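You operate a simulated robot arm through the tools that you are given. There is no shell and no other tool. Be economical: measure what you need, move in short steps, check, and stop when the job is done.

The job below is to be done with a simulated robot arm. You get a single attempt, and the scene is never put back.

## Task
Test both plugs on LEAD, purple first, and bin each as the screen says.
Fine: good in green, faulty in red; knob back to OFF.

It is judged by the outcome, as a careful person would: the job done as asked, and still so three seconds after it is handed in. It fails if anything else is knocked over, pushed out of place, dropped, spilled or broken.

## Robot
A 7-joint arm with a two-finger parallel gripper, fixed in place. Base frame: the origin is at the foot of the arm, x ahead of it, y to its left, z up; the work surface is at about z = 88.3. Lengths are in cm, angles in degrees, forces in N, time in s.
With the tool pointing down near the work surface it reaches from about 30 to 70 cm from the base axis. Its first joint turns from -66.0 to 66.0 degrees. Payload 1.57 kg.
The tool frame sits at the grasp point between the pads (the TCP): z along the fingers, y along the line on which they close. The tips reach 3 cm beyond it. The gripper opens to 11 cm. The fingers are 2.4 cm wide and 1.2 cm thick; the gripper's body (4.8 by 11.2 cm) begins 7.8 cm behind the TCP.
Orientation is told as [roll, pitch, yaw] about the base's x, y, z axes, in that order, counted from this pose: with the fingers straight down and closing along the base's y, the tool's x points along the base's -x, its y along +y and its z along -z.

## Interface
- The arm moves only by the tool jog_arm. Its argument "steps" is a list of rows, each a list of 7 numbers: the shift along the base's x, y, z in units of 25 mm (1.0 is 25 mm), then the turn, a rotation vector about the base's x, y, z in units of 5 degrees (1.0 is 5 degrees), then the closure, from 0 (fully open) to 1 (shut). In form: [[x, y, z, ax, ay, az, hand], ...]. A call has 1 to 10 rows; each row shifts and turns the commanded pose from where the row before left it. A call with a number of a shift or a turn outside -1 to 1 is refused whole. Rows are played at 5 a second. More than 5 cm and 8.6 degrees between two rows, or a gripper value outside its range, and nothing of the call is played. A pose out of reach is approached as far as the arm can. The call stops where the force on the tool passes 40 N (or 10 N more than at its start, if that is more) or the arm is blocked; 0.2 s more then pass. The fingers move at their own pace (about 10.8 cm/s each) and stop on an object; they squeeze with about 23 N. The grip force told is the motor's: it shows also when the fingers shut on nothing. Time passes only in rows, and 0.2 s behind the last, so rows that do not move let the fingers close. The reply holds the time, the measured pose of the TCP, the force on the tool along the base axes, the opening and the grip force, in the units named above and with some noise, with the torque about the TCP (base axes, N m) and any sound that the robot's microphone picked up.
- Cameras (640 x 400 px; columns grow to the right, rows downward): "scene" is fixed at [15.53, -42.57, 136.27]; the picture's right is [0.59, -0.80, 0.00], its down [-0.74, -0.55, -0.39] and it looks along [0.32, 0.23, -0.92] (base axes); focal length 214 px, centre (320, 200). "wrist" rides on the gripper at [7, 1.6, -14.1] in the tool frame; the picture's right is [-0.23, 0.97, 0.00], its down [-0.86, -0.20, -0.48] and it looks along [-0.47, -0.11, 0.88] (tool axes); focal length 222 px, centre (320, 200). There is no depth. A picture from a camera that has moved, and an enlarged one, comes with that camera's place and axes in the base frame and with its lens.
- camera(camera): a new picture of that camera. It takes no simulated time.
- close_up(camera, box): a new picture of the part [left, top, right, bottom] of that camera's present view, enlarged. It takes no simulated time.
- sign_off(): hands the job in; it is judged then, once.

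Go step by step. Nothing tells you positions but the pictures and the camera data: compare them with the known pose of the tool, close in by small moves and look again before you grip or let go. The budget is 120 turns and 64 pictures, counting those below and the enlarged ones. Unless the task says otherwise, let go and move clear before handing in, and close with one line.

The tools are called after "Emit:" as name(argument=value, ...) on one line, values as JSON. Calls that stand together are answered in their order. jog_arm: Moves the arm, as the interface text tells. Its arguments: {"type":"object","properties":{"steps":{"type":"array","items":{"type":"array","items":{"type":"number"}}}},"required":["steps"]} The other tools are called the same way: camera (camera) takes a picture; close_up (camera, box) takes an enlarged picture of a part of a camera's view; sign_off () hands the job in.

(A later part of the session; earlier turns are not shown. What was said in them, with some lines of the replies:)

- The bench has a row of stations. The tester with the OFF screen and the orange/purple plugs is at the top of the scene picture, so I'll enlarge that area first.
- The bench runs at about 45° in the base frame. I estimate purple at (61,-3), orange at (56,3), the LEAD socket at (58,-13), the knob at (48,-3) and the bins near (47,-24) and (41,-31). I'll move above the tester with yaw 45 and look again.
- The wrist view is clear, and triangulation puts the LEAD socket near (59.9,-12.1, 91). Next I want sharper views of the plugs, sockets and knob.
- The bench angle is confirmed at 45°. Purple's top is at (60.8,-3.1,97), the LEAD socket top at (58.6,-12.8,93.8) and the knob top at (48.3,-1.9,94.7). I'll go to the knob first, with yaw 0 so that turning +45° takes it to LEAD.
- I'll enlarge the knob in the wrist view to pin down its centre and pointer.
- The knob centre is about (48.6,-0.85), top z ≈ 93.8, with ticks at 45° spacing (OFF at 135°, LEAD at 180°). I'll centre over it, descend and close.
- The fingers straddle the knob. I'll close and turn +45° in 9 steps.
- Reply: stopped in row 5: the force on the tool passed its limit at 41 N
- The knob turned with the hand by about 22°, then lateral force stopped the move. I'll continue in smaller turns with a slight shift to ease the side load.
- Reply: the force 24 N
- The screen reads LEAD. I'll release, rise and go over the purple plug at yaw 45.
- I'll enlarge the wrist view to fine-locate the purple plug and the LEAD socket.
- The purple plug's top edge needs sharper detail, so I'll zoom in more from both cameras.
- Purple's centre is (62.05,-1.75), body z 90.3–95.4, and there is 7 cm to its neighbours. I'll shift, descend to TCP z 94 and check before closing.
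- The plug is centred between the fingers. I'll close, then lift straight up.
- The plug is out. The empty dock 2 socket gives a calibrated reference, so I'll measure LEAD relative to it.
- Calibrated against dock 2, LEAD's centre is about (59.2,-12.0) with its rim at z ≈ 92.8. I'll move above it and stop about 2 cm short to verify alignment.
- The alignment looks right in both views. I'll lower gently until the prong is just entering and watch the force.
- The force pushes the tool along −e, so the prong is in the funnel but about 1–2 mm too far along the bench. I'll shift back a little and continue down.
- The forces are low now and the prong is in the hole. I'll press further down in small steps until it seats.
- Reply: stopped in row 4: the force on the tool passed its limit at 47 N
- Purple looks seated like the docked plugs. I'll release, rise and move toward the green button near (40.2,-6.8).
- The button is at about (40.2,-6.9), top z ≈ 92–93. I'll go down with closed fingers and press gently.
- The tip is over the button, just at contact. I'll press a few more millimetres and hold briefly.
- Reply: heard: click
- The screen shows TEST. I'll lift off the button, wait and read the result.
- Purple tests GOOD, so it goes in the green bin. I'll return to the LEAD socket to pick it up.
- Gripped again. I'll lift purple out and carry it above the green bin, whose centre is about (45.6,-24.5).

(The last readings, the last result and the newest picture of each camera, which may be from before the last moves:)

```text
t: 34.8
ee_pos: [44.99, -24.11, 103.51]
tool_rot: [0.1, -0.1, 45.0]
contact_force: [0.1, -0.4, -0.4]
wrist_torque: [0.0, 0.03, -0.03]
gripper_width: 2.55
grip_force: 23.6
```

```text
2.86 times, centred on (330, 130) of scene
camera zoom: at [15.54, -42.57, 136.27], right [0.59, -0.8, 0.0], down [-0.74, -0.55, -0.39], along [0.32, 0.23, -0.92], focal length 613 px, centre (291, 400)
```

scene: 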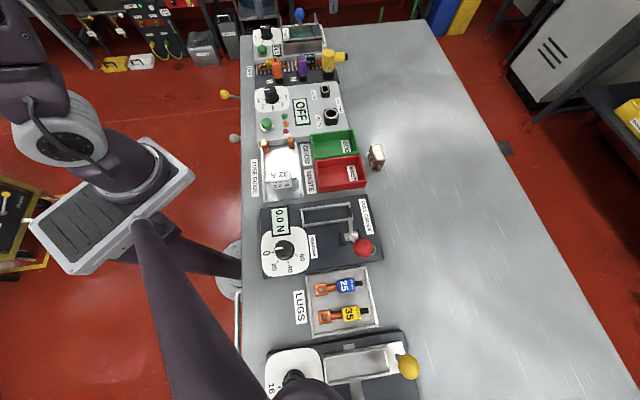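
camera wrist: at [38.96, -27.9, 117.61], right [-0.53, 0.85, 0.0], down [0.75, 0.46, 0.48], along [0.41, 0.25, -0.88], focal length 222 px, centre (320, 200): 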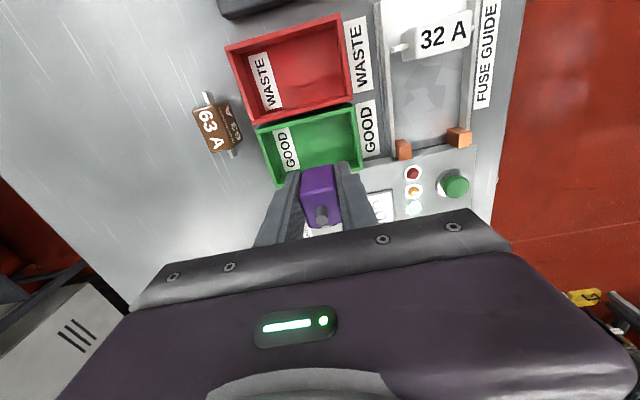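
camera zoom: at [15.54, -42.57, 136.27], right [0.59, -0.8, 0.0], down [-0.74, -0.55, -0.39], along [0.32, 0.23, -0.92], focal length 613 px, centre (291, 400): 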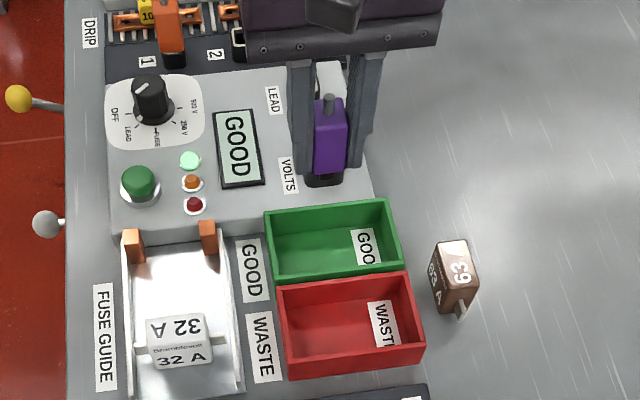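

The bin centre refines to (45.6,-25.1). I'll tilt about 20° so the plug topples along the bin's long side, and lower it in.

Emit:
jog_arm(steps=[[0.05, -0.2, -0.5, 0.707, 0.707, 0, 1], [0, 0, -0.5, 0.707, 0.707, 0, 1], [0, 0, -0.5, 0.707, 0.707, 0, 1], [0, 0, -0.5, 0.707, 0.707, 0, 1], [0, 0, -0.5, 0, 0, 0, 1], [0, 0, -0.5, 0, 0, 0, 1], [0, 0, -0.4, 0, 0, 0, 1], [0, 0, -0.3, 0, 0, 0, 1], [0, 0, 0, 0, 0, 0, 1]])

Emit:
close_up(camera="scene", box=[270, 80, 410, 200])

```text
t: 36.8
ee_pos: [45.52, -24.43, 94.22]
tool_rot: [19.8, -0.1, 44.9]
contact_force: [-0.2, -0.4, 0.3]
wrist_torque: [0.02, 0.01, 0.02]
gripper_width: 2.52
grip_force: 23.2
```

```text
3.33 times, centred on (340, 140) of scene
camera zoom: at [15.53, -42.57, 136.27], right [0.59, -0.8, 0.0], down [-0.74, -0.55, -0.39], along [0.32, 0.23, -0.92], focal length 715 px, centre (253, 400)
```

zoom: 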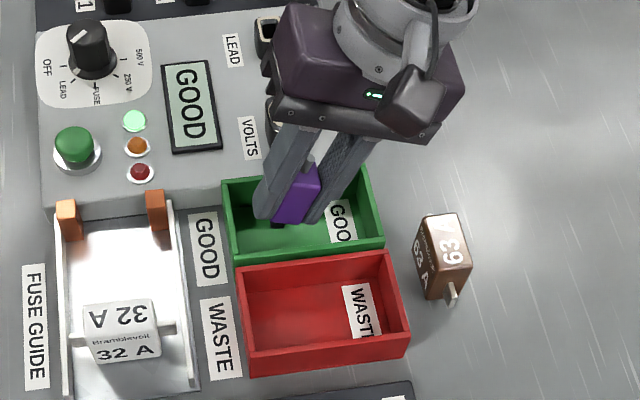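

The plug is inside the bin, mid-width. I'll lower a little more, then open slightly.

Emit:
jog_arm(steps=[[0, 0, -0.15, 0, 0, 0, 1], [0, 0, -0.1, 0, 0, 0, 1], [0, 0, 0, 0, 0, 0, 0.62], [0, 0, 0, 0, 0, 0, 0.62], [0, 0, 0, 0, 0, 0, 0.62]])

Emit:
close_up(camera="scene", box=[270, 80, 410, 200])

```text
t: 38.0
ee_pos: [45.47, -24.41, 93.58]
tool_rot: [19.9, -0.1, 44.9]
contact_force: [-0.6, 0.1, -0.2]
wrist_torque: [0.02, -0.01, -0.02]
gripper_width: 4.18
grip_force: 0.1
```

```text
3.33 times, centred on (340, 140) of scene
camera zoom: at [15.53, -42.57, 136.27], right [0.59, -0.8, 0.0], down [-0.74, -0.55, -0.39], along [0.32, 0.23, -0.92], focal length 715 px, centre (253, 400)
```

zoom: 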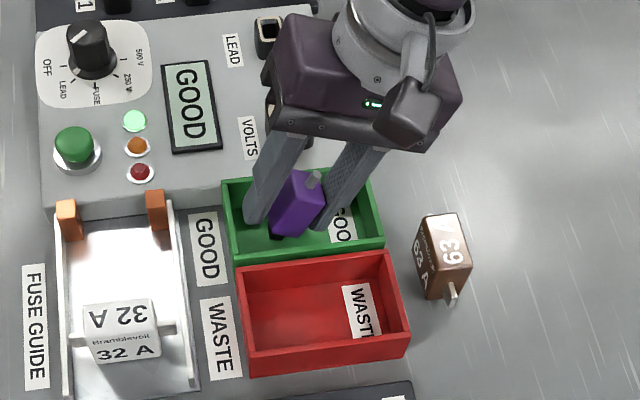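

Released, and the plug rests against the far finger. I'll retract along the tool axis, then level the tool.

Emit:
jog_arm(steps=[[0.12, -0.12, 0.47, 0, 0, 0, 0.62], [0.12, -0.12, 0.47, 0, 0, 0, 0.62], [0.24, -0.24, 0.94, 0, 0, 0, 0.62], [0.24, -0.24, 0.94, 0, 0, 0, 0.62], [0.24, -0.24, 0.94, 0, 0, 0, 0.55], [0, 0, 0.5, -0.707, -0.707, 0, 0.5], [0, 0, 0.5, -0.707, -0.707, 0, 0.5], [0, 0, 0, -0.707, -0.707, 0, 0.5], [0, 0, 0, -0.707, -0.707, 0, 0.5]])

Emit:
camera(camera="scene")

```text
t: 40.0
ee_pos: [47.88, -26.86, 105.34]
tool_rot: [-0.1, -0.1, 44.9]
contact_force: [0.7, 0.3, 0.4]
wrist_torque: [0.01, -0.01, -0.01]
gripper_width: 5.51
grip_force: 0.0
```

```text
20 pictures are left
```

scene: 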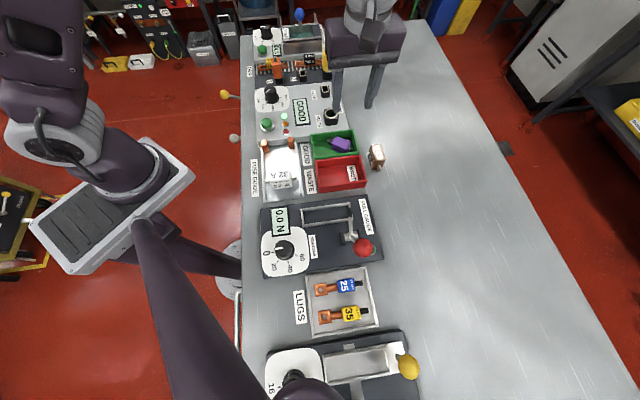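

Purple lies in the green bin. The orange plug in dock 1 should be at about (56.7,3.4), one f-step from dock 2, so I'll go above it and check.

Emit:
jog_arm(steps=[[0.272, 0.931, 0, 0, 0, 0, 0.5], [0.272, 0.931, 0, 0, 0, 0, 0.5], [0.272, 0.931, 0, 0, 0, 0, 0.5], [0.272, 0.931, 0, 0, 0, 0, 0.5], [0.272, 0.931, 0, 0, 0, 0, 0.5], [0.272, 0.931, 0, 0, 0, 0, 0.5], [0.272, 0.931, 0, 0, 0, 0, 0.5], [0.272, 0.931, 0, 0, 0, 0, 0.5], [0.272, 0.931, 0, 0, 0, 0, 0.5], [0.272, 0.931, 0, 0, 0, 0, 0.5]])

Emit:
jog_arm(steps=[[0.272, 0.931, 0, 0, 0, 0, 0.5], [0.272, 0.931, 0, 0, 0, 0, 0.5], [0.272, 0.931, 0, 0, 0, 0, 0.5], [0, 0, 0, 0, 0, 0, 0.5]])

Emit:
close_up(camera="wrist", box=[240, 100, 400, 220])

```text
t: 42.2
ee_pos: [54.59, -3.47, 105.36]
tool_rot: [0.0, 0.0, 44.9]
contact_force: [0.2, 0.1, -0.5]
wrist_torque: [0.02, 0.01, 0.03]
gripper_width: 5.5
grip_force: 0.0
```

```text
t: 43.2
ee_pos: [56.64, 3.41, 105.33]
tool_rot: [0.0, -0.1, 44.9]
contact_force: [0.3, 0.4, -0.5]
wrist_torque: [0.02, 0.0, 0.01]
gripper_width: 5.51
grip_force: 0.2
```

```text
3.33 times, centred on (320, 160) of wrist
camera zoom: at [50.54, -0.32, 119.39], right [-0.53, 0.85, 0.0], down [0.75, 0.46, 0.48], along [0.41, 0.25, -0.88], focal length 740 px, centre (320, 333)
```

zoom: 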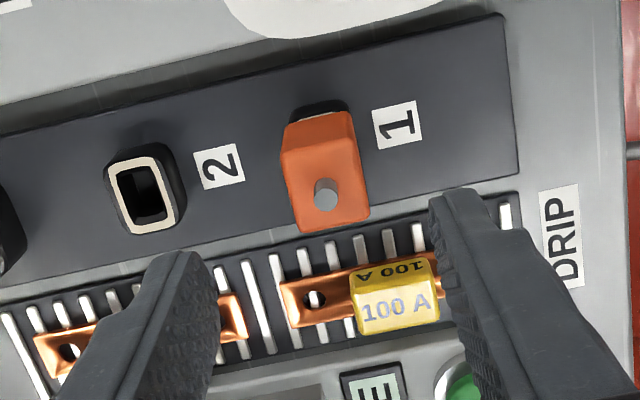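

The orange centre is about (56.8,3.6). I'll nudge, descend to z 94.1 and grip.

Emit:
jog_arm(steps=[[0.06, 0.05, -0.9, 0, 0, 0, 0.5], [0, 0, -0.9, 0, 0, 0, 0.5], [0, 0, -0.9, 0, 0, 0, 0.5], [0, 0, -0.9, 0, 0, 0, 0.5], [0, 0, -0.88, 0, 0, 0, 0.5], [0, 0, 0, 0, 0, 0, 0.5], [0, 0, 0, 0, 0, 0, 1], [0, 0, 0, 0, 0, 0, 1], [0, 0, 0, 0, 0, 0, 1]])

Emit:
close_up(camera="scene", box=[240, 30, 350, 120])

```text
t: 45.2
ee_pos: [56.82, 3.54, 94.24]
tool_rot: [0.0, -0.1, 45.0]
contact_force: [-4.9, 4.8, -1.3]
wrist_torque: [0.21, 0.22, 0.03]
gripper_width: 2.53
grip_force: 23.5
```

```text
4.44 times, centred on (295, 75) of scene
camera zoom: at [15.53, -42.56, 136.28], right [0.59, -0.8, 0.0], down [-0.74, -0.55, -0.39], along [0.32, 0.23, -0.92], focal length 953 px, centre (431, 756)
```

zoom: 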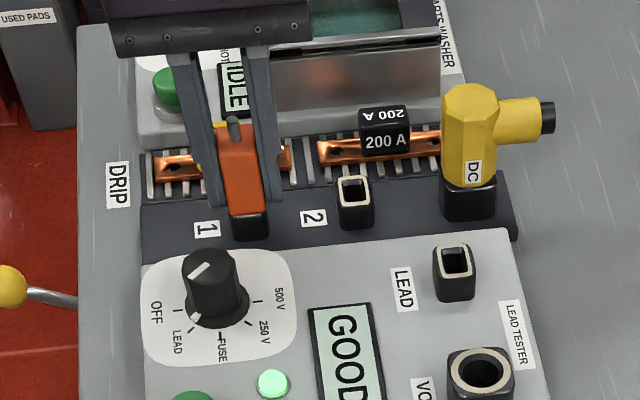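

Gripped. I'll lift it and carry it above LEAD.

Emit:
jog_arm(steps=[[0, 0, 0.3, 0, 0, 0, 1], [0, 0, 0.4, 0, 0, 0, 1], [0, 0, 0.95, 0, 0, 0, 1], [0, 0, 0.95, 0, 0, 0, 1], [0, 0, 0.95, 0, 0, 0, 1], [0, 0, 0, 0, 0, 0, 1]])

Emit:
jog_arm(steps=[[0.131, -0.903, 0, 0, 0, 0, 1], [0.131, -0.903, 0, 0, 0, 0, 1], [0.131, -0.903, 0, 0, 0, 0, 1], [0.131, -0.903, 0, 0, 0, 0, 1], [0.131, -0.903, 0, 0, 0, 0, 1], [0.131, -0.903, 0, 0, 0, 0, 1], [0.131, -0.903, 0, 0, 0, 0, 1], [0, 0, -0.9, 0, 0, 0, 1], [0, 0, -0.9, 0, 0, 0, 1], [0, 0, 0, 0, 0, 0, 1]])

Emit:
close_up(camera="scene", box=[290, 50, 350, 110])

```text
t: 46.6
ee_pos: [56.77, 3.44, 103.24]
tool_rot: [0.1, 0.0, 45.0]
contact_force: [0.6, -0.6, -1.5]
wrist_torque: [0.0, -0.01, 0.0]
gripper_width: 2.57
grip_force: 23.5
```

```text
t: 48.8
ee_pos: [59.1, -12.31, 98.54]
tool_rot: [0.1, -0.1, 45.0]
contact_force: [0.2, 0.0, 0.2]
wrist_torque: [0.02, -0.05, 0.01]
gripper_width: 2.54
grip_force: 22.4
```

```text
6.67 times, centred on (320, 80) of scene
camera zoom: at [15.53, -42.57, 136.27], right [0.59, -0.8, 0.0], down [-0.74, -0.55, -0.39], along [0.32, 0.23, -0.92], focal length 1430 px, centre (320, 1000)
```

zoom: 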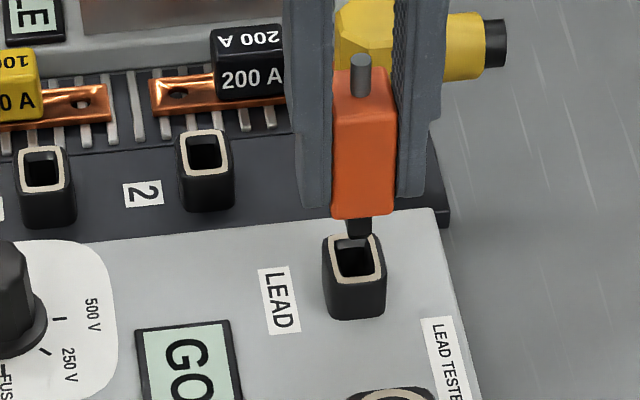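

The prong is about 1.5 mm toward +f, so I'll correct that and lower gently.

Emit:
jog_arm(steps=[[-0.045, 0.045, 0, 0, 0, 0, 1], [0, 0, -0.2, 0, 0, 0, 1], [0, 0, -0.2, 0, 0, 0, 1], [0, 0, -0.2, 0, 0, 0, 1], [0, 0, -0.2, 0, 0, 0, 1], [0, 0, -0.1, 0, 0, 0, 1], [0, 0, -0.1, 0, 0, 0, 1], [0, 0, 0, 0, 0, 0, 1]])

```text
t: 50.6
ee_pos: [59.05, -12.32, 96.05]
tool_rot: [0.0, -0.1, 45.0]
contact_force: [0.6, -1.7, -0.2]
wrist_torque: [-0.08, -0.03, 0.0]
gripper_width: 2.56
grip_force: 22.9
```

The prong is entering with no force, so I'll press on to seat it.

Emit:
jog_arm(steps=[[0, 0, -0.1, 0, 0, 0, 1], [0, 0, -0.1, 0, 0, 0, 1], [0, 0, -0.1, 0, 0, 0, 1], [0, 0, -0.05, 0, 0, 0, 1], [0, 0, -0.05, 0, 0, 0, 1], [0, 0, 0, 0, 0, 0, 1]])

Emit:
close_up(camera="scene", box=[280, 50, 350, 130])

```text
t: 51.8
ee_pos: [59.0, -12.25, 95.34]
tool_rot: [-0.2, -0.3, 44.9]
contact_force: [-7.3, 1.9, 9.3]
wrist_torque: [-0.12, 0.15, -0.04]
gripper_width: 2.53
grip_force: 22.9
stopped in row 5: the force on the tool passed its limit at 42 N (the readings are from after the stop); the commanded pose is now the measured one
```

```text
5.00 times, centred on (315, 90) of scene
camera zoom: at [15.5, -42.56, 136.28], right [0.59, -0.8, 0.0], down [-0.74, -0.55, -0.39], along [0.32, 0.23, -0.92], focal length 1072 px, centre (345, 750)
```

zoom: 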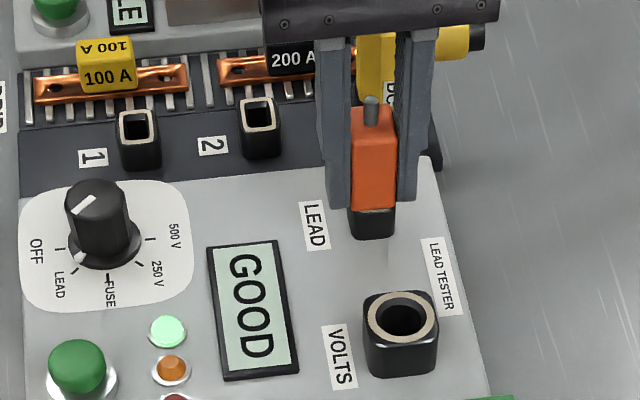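

Orange is seated. GOOD on the screen is still purple's result, so I'll release and press the test button again.

Emit:
jog_arm(steps=[[0, 0, 0, 0, 0, 0, 0.55], [0, 0, 0, 0, 0, 0, 0.55], [0, 0, 1, 0, 0, 0, 0.55], [0, 0, 1, 0, 0, 0, 0.55], [0, 0, 1, 0, 0, 0, 0.55], [0, 0, 0.9, 0, 0, 0, 0.55]])

Emit:
jog_arm(steps=[[-0.935, 0.268, 0, 0, 0, 0, 1], [-0.935, 0.268, 0, 0, 0, 0, 1], [-0.935, 0.268, 0, 0, 0, 0, 1], [-0.935, 0.268, 0, 0, 0, 0, 1], [-0.935, 0.268, 0, 0, 0, 0, 1], [-0.935, 0.268, 0, 0, 0, 0, 1], [-0.935, 0.268, 0, 0, 0, 0, 1], [-0.935, 0.268, 0, 0, 0, 0, 1], [0, 0, 0, 0, 0, 0, 1]])

```text
t: 53.2
ee_pos: [59.21, -12.27, 105.15]
tool_rot: [-0.2, -0.3, 45.0]
contact_force: [-0.1, -0.7, 0.0]
wrist_torque: [-0.01, 0.0, 0.0]
gripper_width: 4.96
grip_force: 0.1
```

```text
t: 55.2
ee_pos: [40.08, -6.57, 105.01]
tool_rot: [-0.2, -0.4, 44.9]
contact_force: [0.7, 0.3, -0.3]
wrist_torque: [0.03, 0.01, 0.0]
gripper_width: 0.01
grip_force: 21.6
```

Emit:
jog_arm(steps=[[0.08, -0.12, -0.95, 0, 0, 0, 1], [0, 0, -0.95, 0, 0, 0, 1], [0, 0, -0.95, 0, 0, 0, 1], [0, 0, -0.75, 0, 0, 0, 1], [0, 0, -0.2, 0, 0, 0, 1], [0, 0, -0.1, 0, 0, 0, 1], [0, 0, -0.1, 0, 0, 0, 1], [0, 0, -0.1, 0, 0, 0, 1], [0, 0, 0, 0, 0, 0, 1]])

```text
t: 57.2
ee_pos: [40.57, -7.25, 94.75]
tool_rot: [-0.3, -0.2, 45.0]
contact_force: [2.6, -1.4, 12.7]
wrist_torque: [-0.04, -0.02, 0.03]
gripper_width: 0.0
grip_force: 21.9
heard: click
```

The button clicked. I'll lift off, wait and read the screen.

Emit:
jog_arm(steps=[[0, 0, 0.5, 0, 0, 0, 1], [0, 0, 1, 0, 0, 0, 1], [0, 0, 1, 0, 0, 0, 1], [0, 0, 1, 0, 0, 0, 1], [0, 0, 0.5, 0, 0, 0, 1], [0, 0, 0, 0, 0, 0, 1], [0, 0, 0, 0, 0, 0, 1], [0, 0, 0, 0, 0, 0, 1]])

Emit:
close_up(camera="scene", box=[240, 60, 350, 140])

```text
t: 59.0
ee_pos: [40.58, -7.17, 104.63]
tool_rot: [-0.2, -0.1, 45.0]
contact_force: [0.2, -0.5, 0.1]
wrist_torque: [0.01, -0.01, 0.0]
gripper_width: 0.0
grip_force: 21.4
```

```text
5.00 times, centred on (295, 100) of scene
camera zoom: at [15.53, -42.57, 136.27], right [0.59, -0.8, 0.0], down [-0.74, -0.55, -0.39], along [0.32, 0.23, -0.92], focal length 1072 px, centre (445, 700)
```

zoom: 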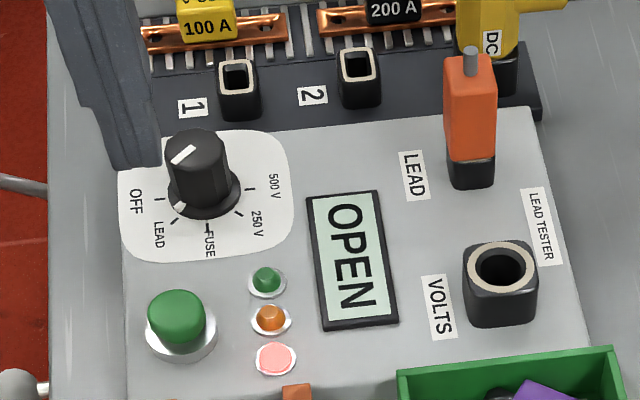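

Orange reads OPEN with a red lamp: faulty, so it goes in the red bin. I'll fetch it from LEAD.

Emit:
jog_arm(steps=[[0.926, -0.255, 0.1, 0, 0, 0, 0.5], [0.926, -0.255, 0, 0, 0, 0, 0.5], [0.926, -0.255, 0, 0, 0, 0, 0.5], [0.926, -0.255, 0, 0, 0, 0, 0.5], [0.926, -0.255, 0, 0, 0, 0, 0.5], [0.926, -0.255, 0, 0, 0, 0, 0.5], [0.926, -0.255, 0, 0, 0, 0, 0.5], [0.926, -0.255, 0, 0, 0, 0, 0.5], [0, 0, 0, 0, 0, 0, 0.5]])

Emit:
jog_arm(steps=[[0, 0, -0.97, 0, 0, 0, 0.5], [0, 0, -0.97, 0, 0, 0, 0.5], [0, 0, -0.97, 0, 0, 0, 0.5], [0, 0, -0.95, 0, 0, 0, 0.5], [0, 0, 0, 0, 0, 0, 0.5], [0, 0, 0, 0, 0, 0, 1], [0, 0, 0, 0, 0, 0, 1], [0, 0, 0, 0, 0, 0, 1]])

```text
t: 61.0
ee_pos: [59.07, -12.25, 105.01]
tool_rot: [-0.2, -0.2, 45.1]
contact_force: [-0.2, 0.1, -0.7]
wrist_torque: [-0.01, 0.02, 0.02]
gripper_width: 5.51
grip_force: 0.0
```

```text
t: 62.8
ee_pos: [58.97, -12.4, 95.4]
tool_rot: [-0.2, -0.2, 45.0]
contact_force: [-4.5, 2.7, -0.5]
wrist_torque: [0.14, 0.11, 0.01]
gripper_width: 2.53
grip_force: 22.8
```

Gripped. The red bin centre is about (39.7,-30.7), so I'll lift and carry orange there.

Emit:
jog_arm(steps=[[0, 0, 0.3, 0, 0, 0, 1], [0, 0, 0.4, 0, 0, 0, 1], [0, 0, 1, 0, 0, 0, 1], [0, 0, 1, 0, 0, 0, 1], [0, 0, 0.5, 0, 0, 0, 1]])

Emit:
jog_arm(steps=[[-0.975, -0.885, 0, 0, 0, 0, 1], [-0.975, -0.885, 0, 0, 0, 0, 1], [-0.975, -0.885, 0, 0, 0, 0, 1], [-0.975, -0.885, 0, 0, 0, 0, 1], [-0.975, -0.885, 0, 0, 0, 0, 1], [-0.975, -0.885, 0, 0, 0, 0, 1], [-0.975, -0.885, 0, 0, 0, 0, 1], [-0.975, -0.885, 0, 0, 0, 0, 1], [0, 0, 0, 0, 0, 0, 1]])

Emit:
jog_arm(steps=[[0, 0, -0.5, 0.707, 0.707, 0, 1], [0, 0, -0.5, 0.707, 0.707, 0, 1], [0, 0, -0.5, 0.707, 0.707, 0, 1], [0, 0, -0.5, 0.707, 0.707, 0, 1], [0, 0, -0.4, 0, 0, 0, 1], [0, 0, 0, 0, 0, 0, 1]])

Emit:
close_up(camera="scene", box=[270, 80, 410, 200])

```text
t: 64.0
ee_pos: [59.14, -12.51, 103.35]
tool_rot: [-0.1, -0.2, 45.0]
contact_force: [-0.6, 0.2, -0.4]
wrist_torque: [-0.01, -0.01, -0.02]
gripper_width: 2.54
grip_force: 22.9
```

```text
t: 66.0
ee_pos: [39.87, -30.19, 103.38]
tool_rot: [-0.1, -0.3, 45.0]
contact_force: [0.6, 0.3, -0.6]
wrist_torque: [0.0, 0.01, 0.01]
gripper_width: 2.58
grip_force: 22.7
```

```text
t: 67.4
ee_pos: [39.49, -30.2, 97.32]
tool_rot: [19.8, -0.2, 45.0]
contact_force: [-0.4, 0.0, -0.7]
wrist_torque: [-0.01, 0.01, 0.0]
gripper_width: 2.53
grip_force: 23.2
```

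```text
3.33 times, centred on (340, 140) of scene
camera zoom: at [15.53, -42.57, 136.27], right [0.59, -0.8, 0.0], down [-0.74, -0.55, -0.39], along [0.32, 0.23, -0.92], focal length 715 px, centre (253, 400)
```

zoom: 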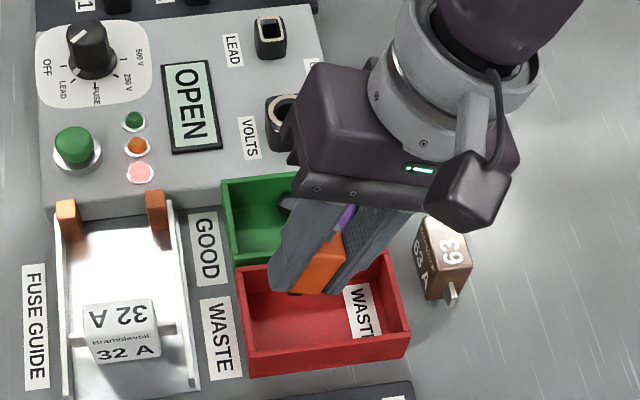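

Orange is positioned over the red bin. I'll lower, release, retract along the tool axis and level.

Emit:
jog_arm(steps=[[0, 0, -0.5, 0, 0, 0, 1], [0, 0, -0.4, 0, 0, 0, 1], [0, 0, -0.4, 0, 0, 0, 1], [0, 0, -0.18, 0, 0, 0, 1], [0, 0, 0, 0, 0, 0, 1], [0, 0, 0, 0, 0, 0, 0.62], [0, 0, 0, 0, 0, 0, 0.62], [0, 0, 0, 0, 0, 0, 0.62]])

Emit:
close_up(camera="scene", box=[270, 80, 410, 200])

```text
t: 69.2
ee_pos: [39.52, -29.98, 93.65]
tool_rot: [19.8, -0.3, 44.9]
contact_force: [-0.3, 0.7, -0.3]
wrist_torque: [-0.01, 0.01, -0.03]
gripper_width: 4.21
grip_force: 0.1
```

```text
3.33 times, centred on (340, 140) of scene
camera zoom: at [15.53, -42.57, 136.27], right [0.59, -0.8, 0.0], down [-0.74, -0.55, -0.39], along [0.32, 0.23, -0.92], focal length 715 px, centre (253, 400)
```

zoom: 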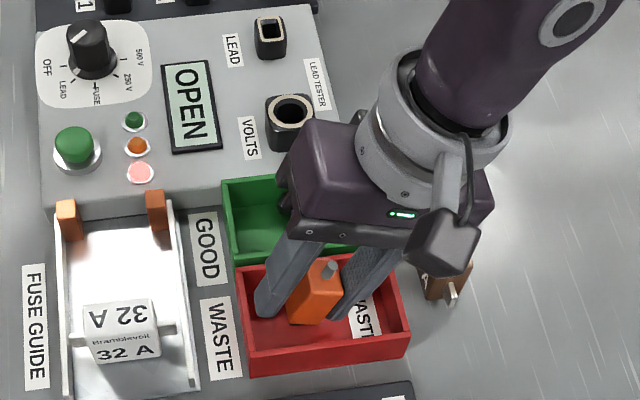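

Emit:
jog_arm(steps=[[0.12, -0.12, 0.47, 0, 0, 0, 0.62], [0.12, -0.12, 0.47, 0, 0, 0, 0.62], [0.24, -0.24, 0.94, 0, 0, 0, 0.62], [0.24, -0.24, 0.94, 0, 0, 0, 0.62], [0.24, -0.24, 0.94, 0, 0, 0, 0.55], [0, 0, 0.5, -0.707, -0.707, 0, 0.45], [0, 0, 0.5, -0.707, -0.707, 0, 0.45], [0, 0, 0, -0.707, -0.707, 0, 0.45], [0, 0, 0, -0.707, -0.707, 0, 0.45]])

Emit:
close_up(camera="scene", box=[240, 60, 410, 200])

```text
t: 71.2
ee_pos: [42.0, -32.4, 105.55]
tool_rot: [-0.3, -0.3, 45.1]
contact_force: [0.2, 0.4, 0.4]
wrist_torque: [0.0, 0.0, 0.03]
gripper_width: 6.06
grip_force: 0.0
```

```text
2.86 times, centred on (325, 130) of scene
camera zoom: at [15.53, -42.57, 136.27], right [0.59, -0.8, 0.0], down [-0.74, -0.55, -0.39], along [0.32, 0.23, -0.92], focal length 613 px, centre (306, 400)
```

zoom: 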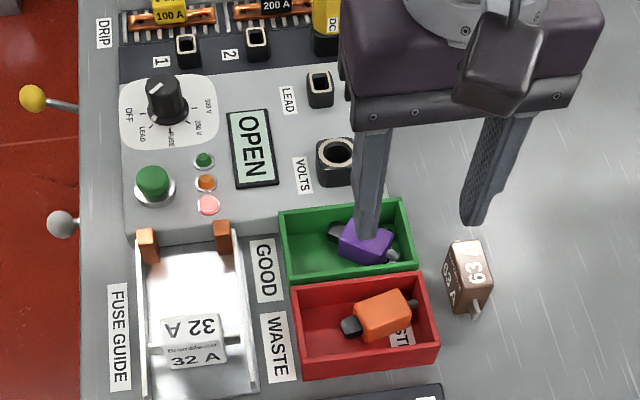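

Both plugs lie in their bins. Last, I'll return to the knob at (48.6,-0.9), yaw 45.

Emit:
jog_arm(steps=[[0.203, 0.969, 0, 0, 0, 0, 0.45], [0.203, 0.969, 0, 0, 0, 0, 0.45], [0.203, 0.969, 0, 0, 0, 0, 0.45], [0.203, 0.969, 0, 0, 0, 0, 0.45], [0.203, 0.969, 0, 0, 0, 0, 0.45], [0.203, 0.969, 0, 0, 0, 0, 0.45], [0.203, 0.969, 0, 0, 0, 0, 0.45], [0.203, 0.969, 0, 0, 0, 0, 0.45], [0.203, 0.969, 0, 0, 0, 0, 0.45], [0.203, 0.969, 0, 0, 0, 0, 0.45]])

Emit:
jog_arm(steps=[[0.203, 0.969, 0, 0, 0, 0, 0.45], [0.203, 0.969, 0, 0, 0, 0, 0.45], [0.203, 0.969, 0, 0, 0, 0, 0.45], [0, 0, 0, 0, 0, 0, 0.45]])

```text
t: 73.4
ee_pos: [47.0, -7.99, 105.69]
tool_rot: [-0.3, -0.4, 44.9]
contact_force: [-0.4, -0.4, -0.4]
wrist_torque: [0.01, -0.01, 0.0]
gripper_width: 6.05
grip_force: 0.1
```

```text
t: 74.4
ee_pos: [48.39, -0.73, 105.41]
tool_rot: [-0.2, -0.2, 45.0]
contact_force: [-0.5, 0.1, 0.9]
wrist_torque: [0.01, 0.03, 0.02]
gripper_width: 6.07
grip_force: 0.0
```

Emit:
jog_arm(steps=[[0.06, -0.05, -0.9, 0, 0, 0, 0.45], [0, 0, -0.9, 0, 0, 0, 0.45], [0, 0, -0.9, 0, 0, 0, 0.45], [0, 0, -0.9, 0, 0, 0, 0.45], [0, 0, -0.56, 0, 0, 0, 0.45], [0, 0, 0, 0, 0, 0, 1], [0, 0, 0, 0, 0, 0, 1], [0, 0, 0, 0, 0, 0, 1]])

Emit:
jog_arm(steps=[[0, 0, 0, 0, 0, -0.5, 1], [0, 0, 0, 0, 0, -0.5, 1], [0, 0, 0, 0, 0, -0.5, 1], [0, 0, 0, 0, 0, -0.5, 1], [0, 0, 0, 0, 0, -0.5, 1], [0, 0, 0, 0, 0, -0.5, 1], [0, 0, 0, 0, 0, -0.5, 1], [0, 0, 0, 0, 0, -0.5, 1], [0, 0, 0, 0, 0, -0.5, 1], [0, 0, 0, 0, 0, -0.5, 1]])

```text
t: 76.2
ee_pos: [48.68, -0.79, 95.16]
tool_rot: [0.0, -0.2, 45.0]
contact_force: [-8.7, 11.6, 2.3]
wrist_torque: [0.88, 0.26, -0.02]
gripper_width: 3.29
grip_force: 41.4
```

```text
t: 78.4
ee_pos: [48.73, -0.9, 95.08]
tool_rot: [-0.1, -0.1, 20.0]
contact_force: [-17.3, 31.6, 12.5]
wrist_torque: [1.29, 0.84, -0.02]
gripper_width: 3.3
grip_force: 40.8
```

The side force is building, so I'll ease the hand along the force direction and finish the turn.

Emit:
jog_arm(steps=[[-0.03, 0.06, 0, 0, 0, 0, 1], [-0.02, 0.04, 0, 0, 0, -0.5, 1], [0, 0, 0, 0, 0, -0.5, 1], [0, 0, 0, 0, 0, -0.5, 1], [0, 0, 0, 0, 0, -0.5, 1], [0, 0, 0, 0, 0, -0.5, 1], [0, 0, 0, 0, 0, -0.5, 1], [0, 0, 0, 0, 0, -0.5, 1], [0, 0, 0, 0, 0, -0.5, 1], [0, 0, 0, 0, 0, 0, 1]])

Emit:
close_up(camera="scene", box=[240, 60, 350, 140])

```text
t: 80.6
ee_pos: [48.68, -0.85, 95.21]
tool_rot: [-0.3, -0.2, 0.0]
contact_force: [2.3, -4.7, 2.3]
wrist_torque: [0.07, 0.03, 0.69]
gripper_width: 3.32
grip_force: 41.5
```

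```text
5.00 times, centred on (295, 100) of scene
camera zoom: at [15.53, -42.59, 136.27], right [0.59, -0.8, 0.0], down [-0.74, -0.55, -0.39], along [0.32, 0.23, -0.92], focal length 1072 px, centre (445, 700)
```

zoom: 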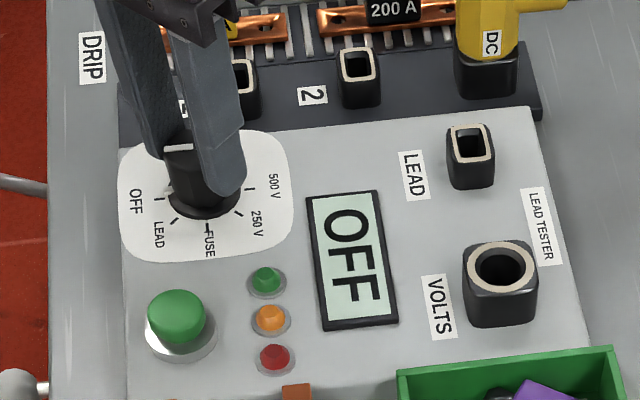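

The screen reads OFF. I'll release, rise clear and take a final look.

Emit:
jog_arm(steps=[[0, 0, 0, 0, 0, 0, 0.45], [0, 0, 0, 0, 0, 0, 0.45], [0, 0, 1, 0, 0, 0, 0.45], [0, 0, 1, 0, 0, 0, 0.45], [0, 0, 1, 0, 0, 0, 0.45], [0, 0, 1, 0, 0, 0, 0.45], [0, 0, 1, 0, 0, 0, 0.45], [0, 0, 1, 0, 0, 0, 0.45], [0, 0, 0, 0, 0, 0, 0.45]])

Emit:
close_up(camera="scene", box=[235, 30, 415, 200])

```text
t: 82.6
ee_pos: [48.56, -0.83, 110.13]
tool_rot: [-0.2, -0.3, 0.0]
contact_force: [-0.4, -0.7, 1.1]
wrist_torque: [-0.05, 0.0, -0.01]
gripper_width: 6.05
grip_force: 0.0
```

```text
2.35 times, centred on (325, 115) of scene
camera zoom: at [15.53, -42.57, 136.27], right [0.59, -0.8, 0.0], down [-0.74, -0.55, -0.39], along [0.32, 0.23, -0.92], focal length 505 px, centre (308, 400)
```

zoom: 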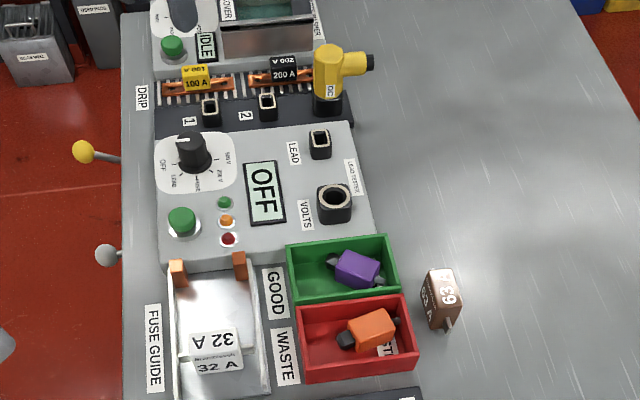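

Everything is in place: purple is in green, orange is in red, the knob and screen read OFF, and the arm is clear. I'm handing in.

Emit:
sign_off()

```text
The job is handed in.
```

I tested both plugs on LEAD, purple first: purple read GOOD and is in the green bin, orange read OPEN (red lamp) and is in the red bin, and the knob is back at OFF.
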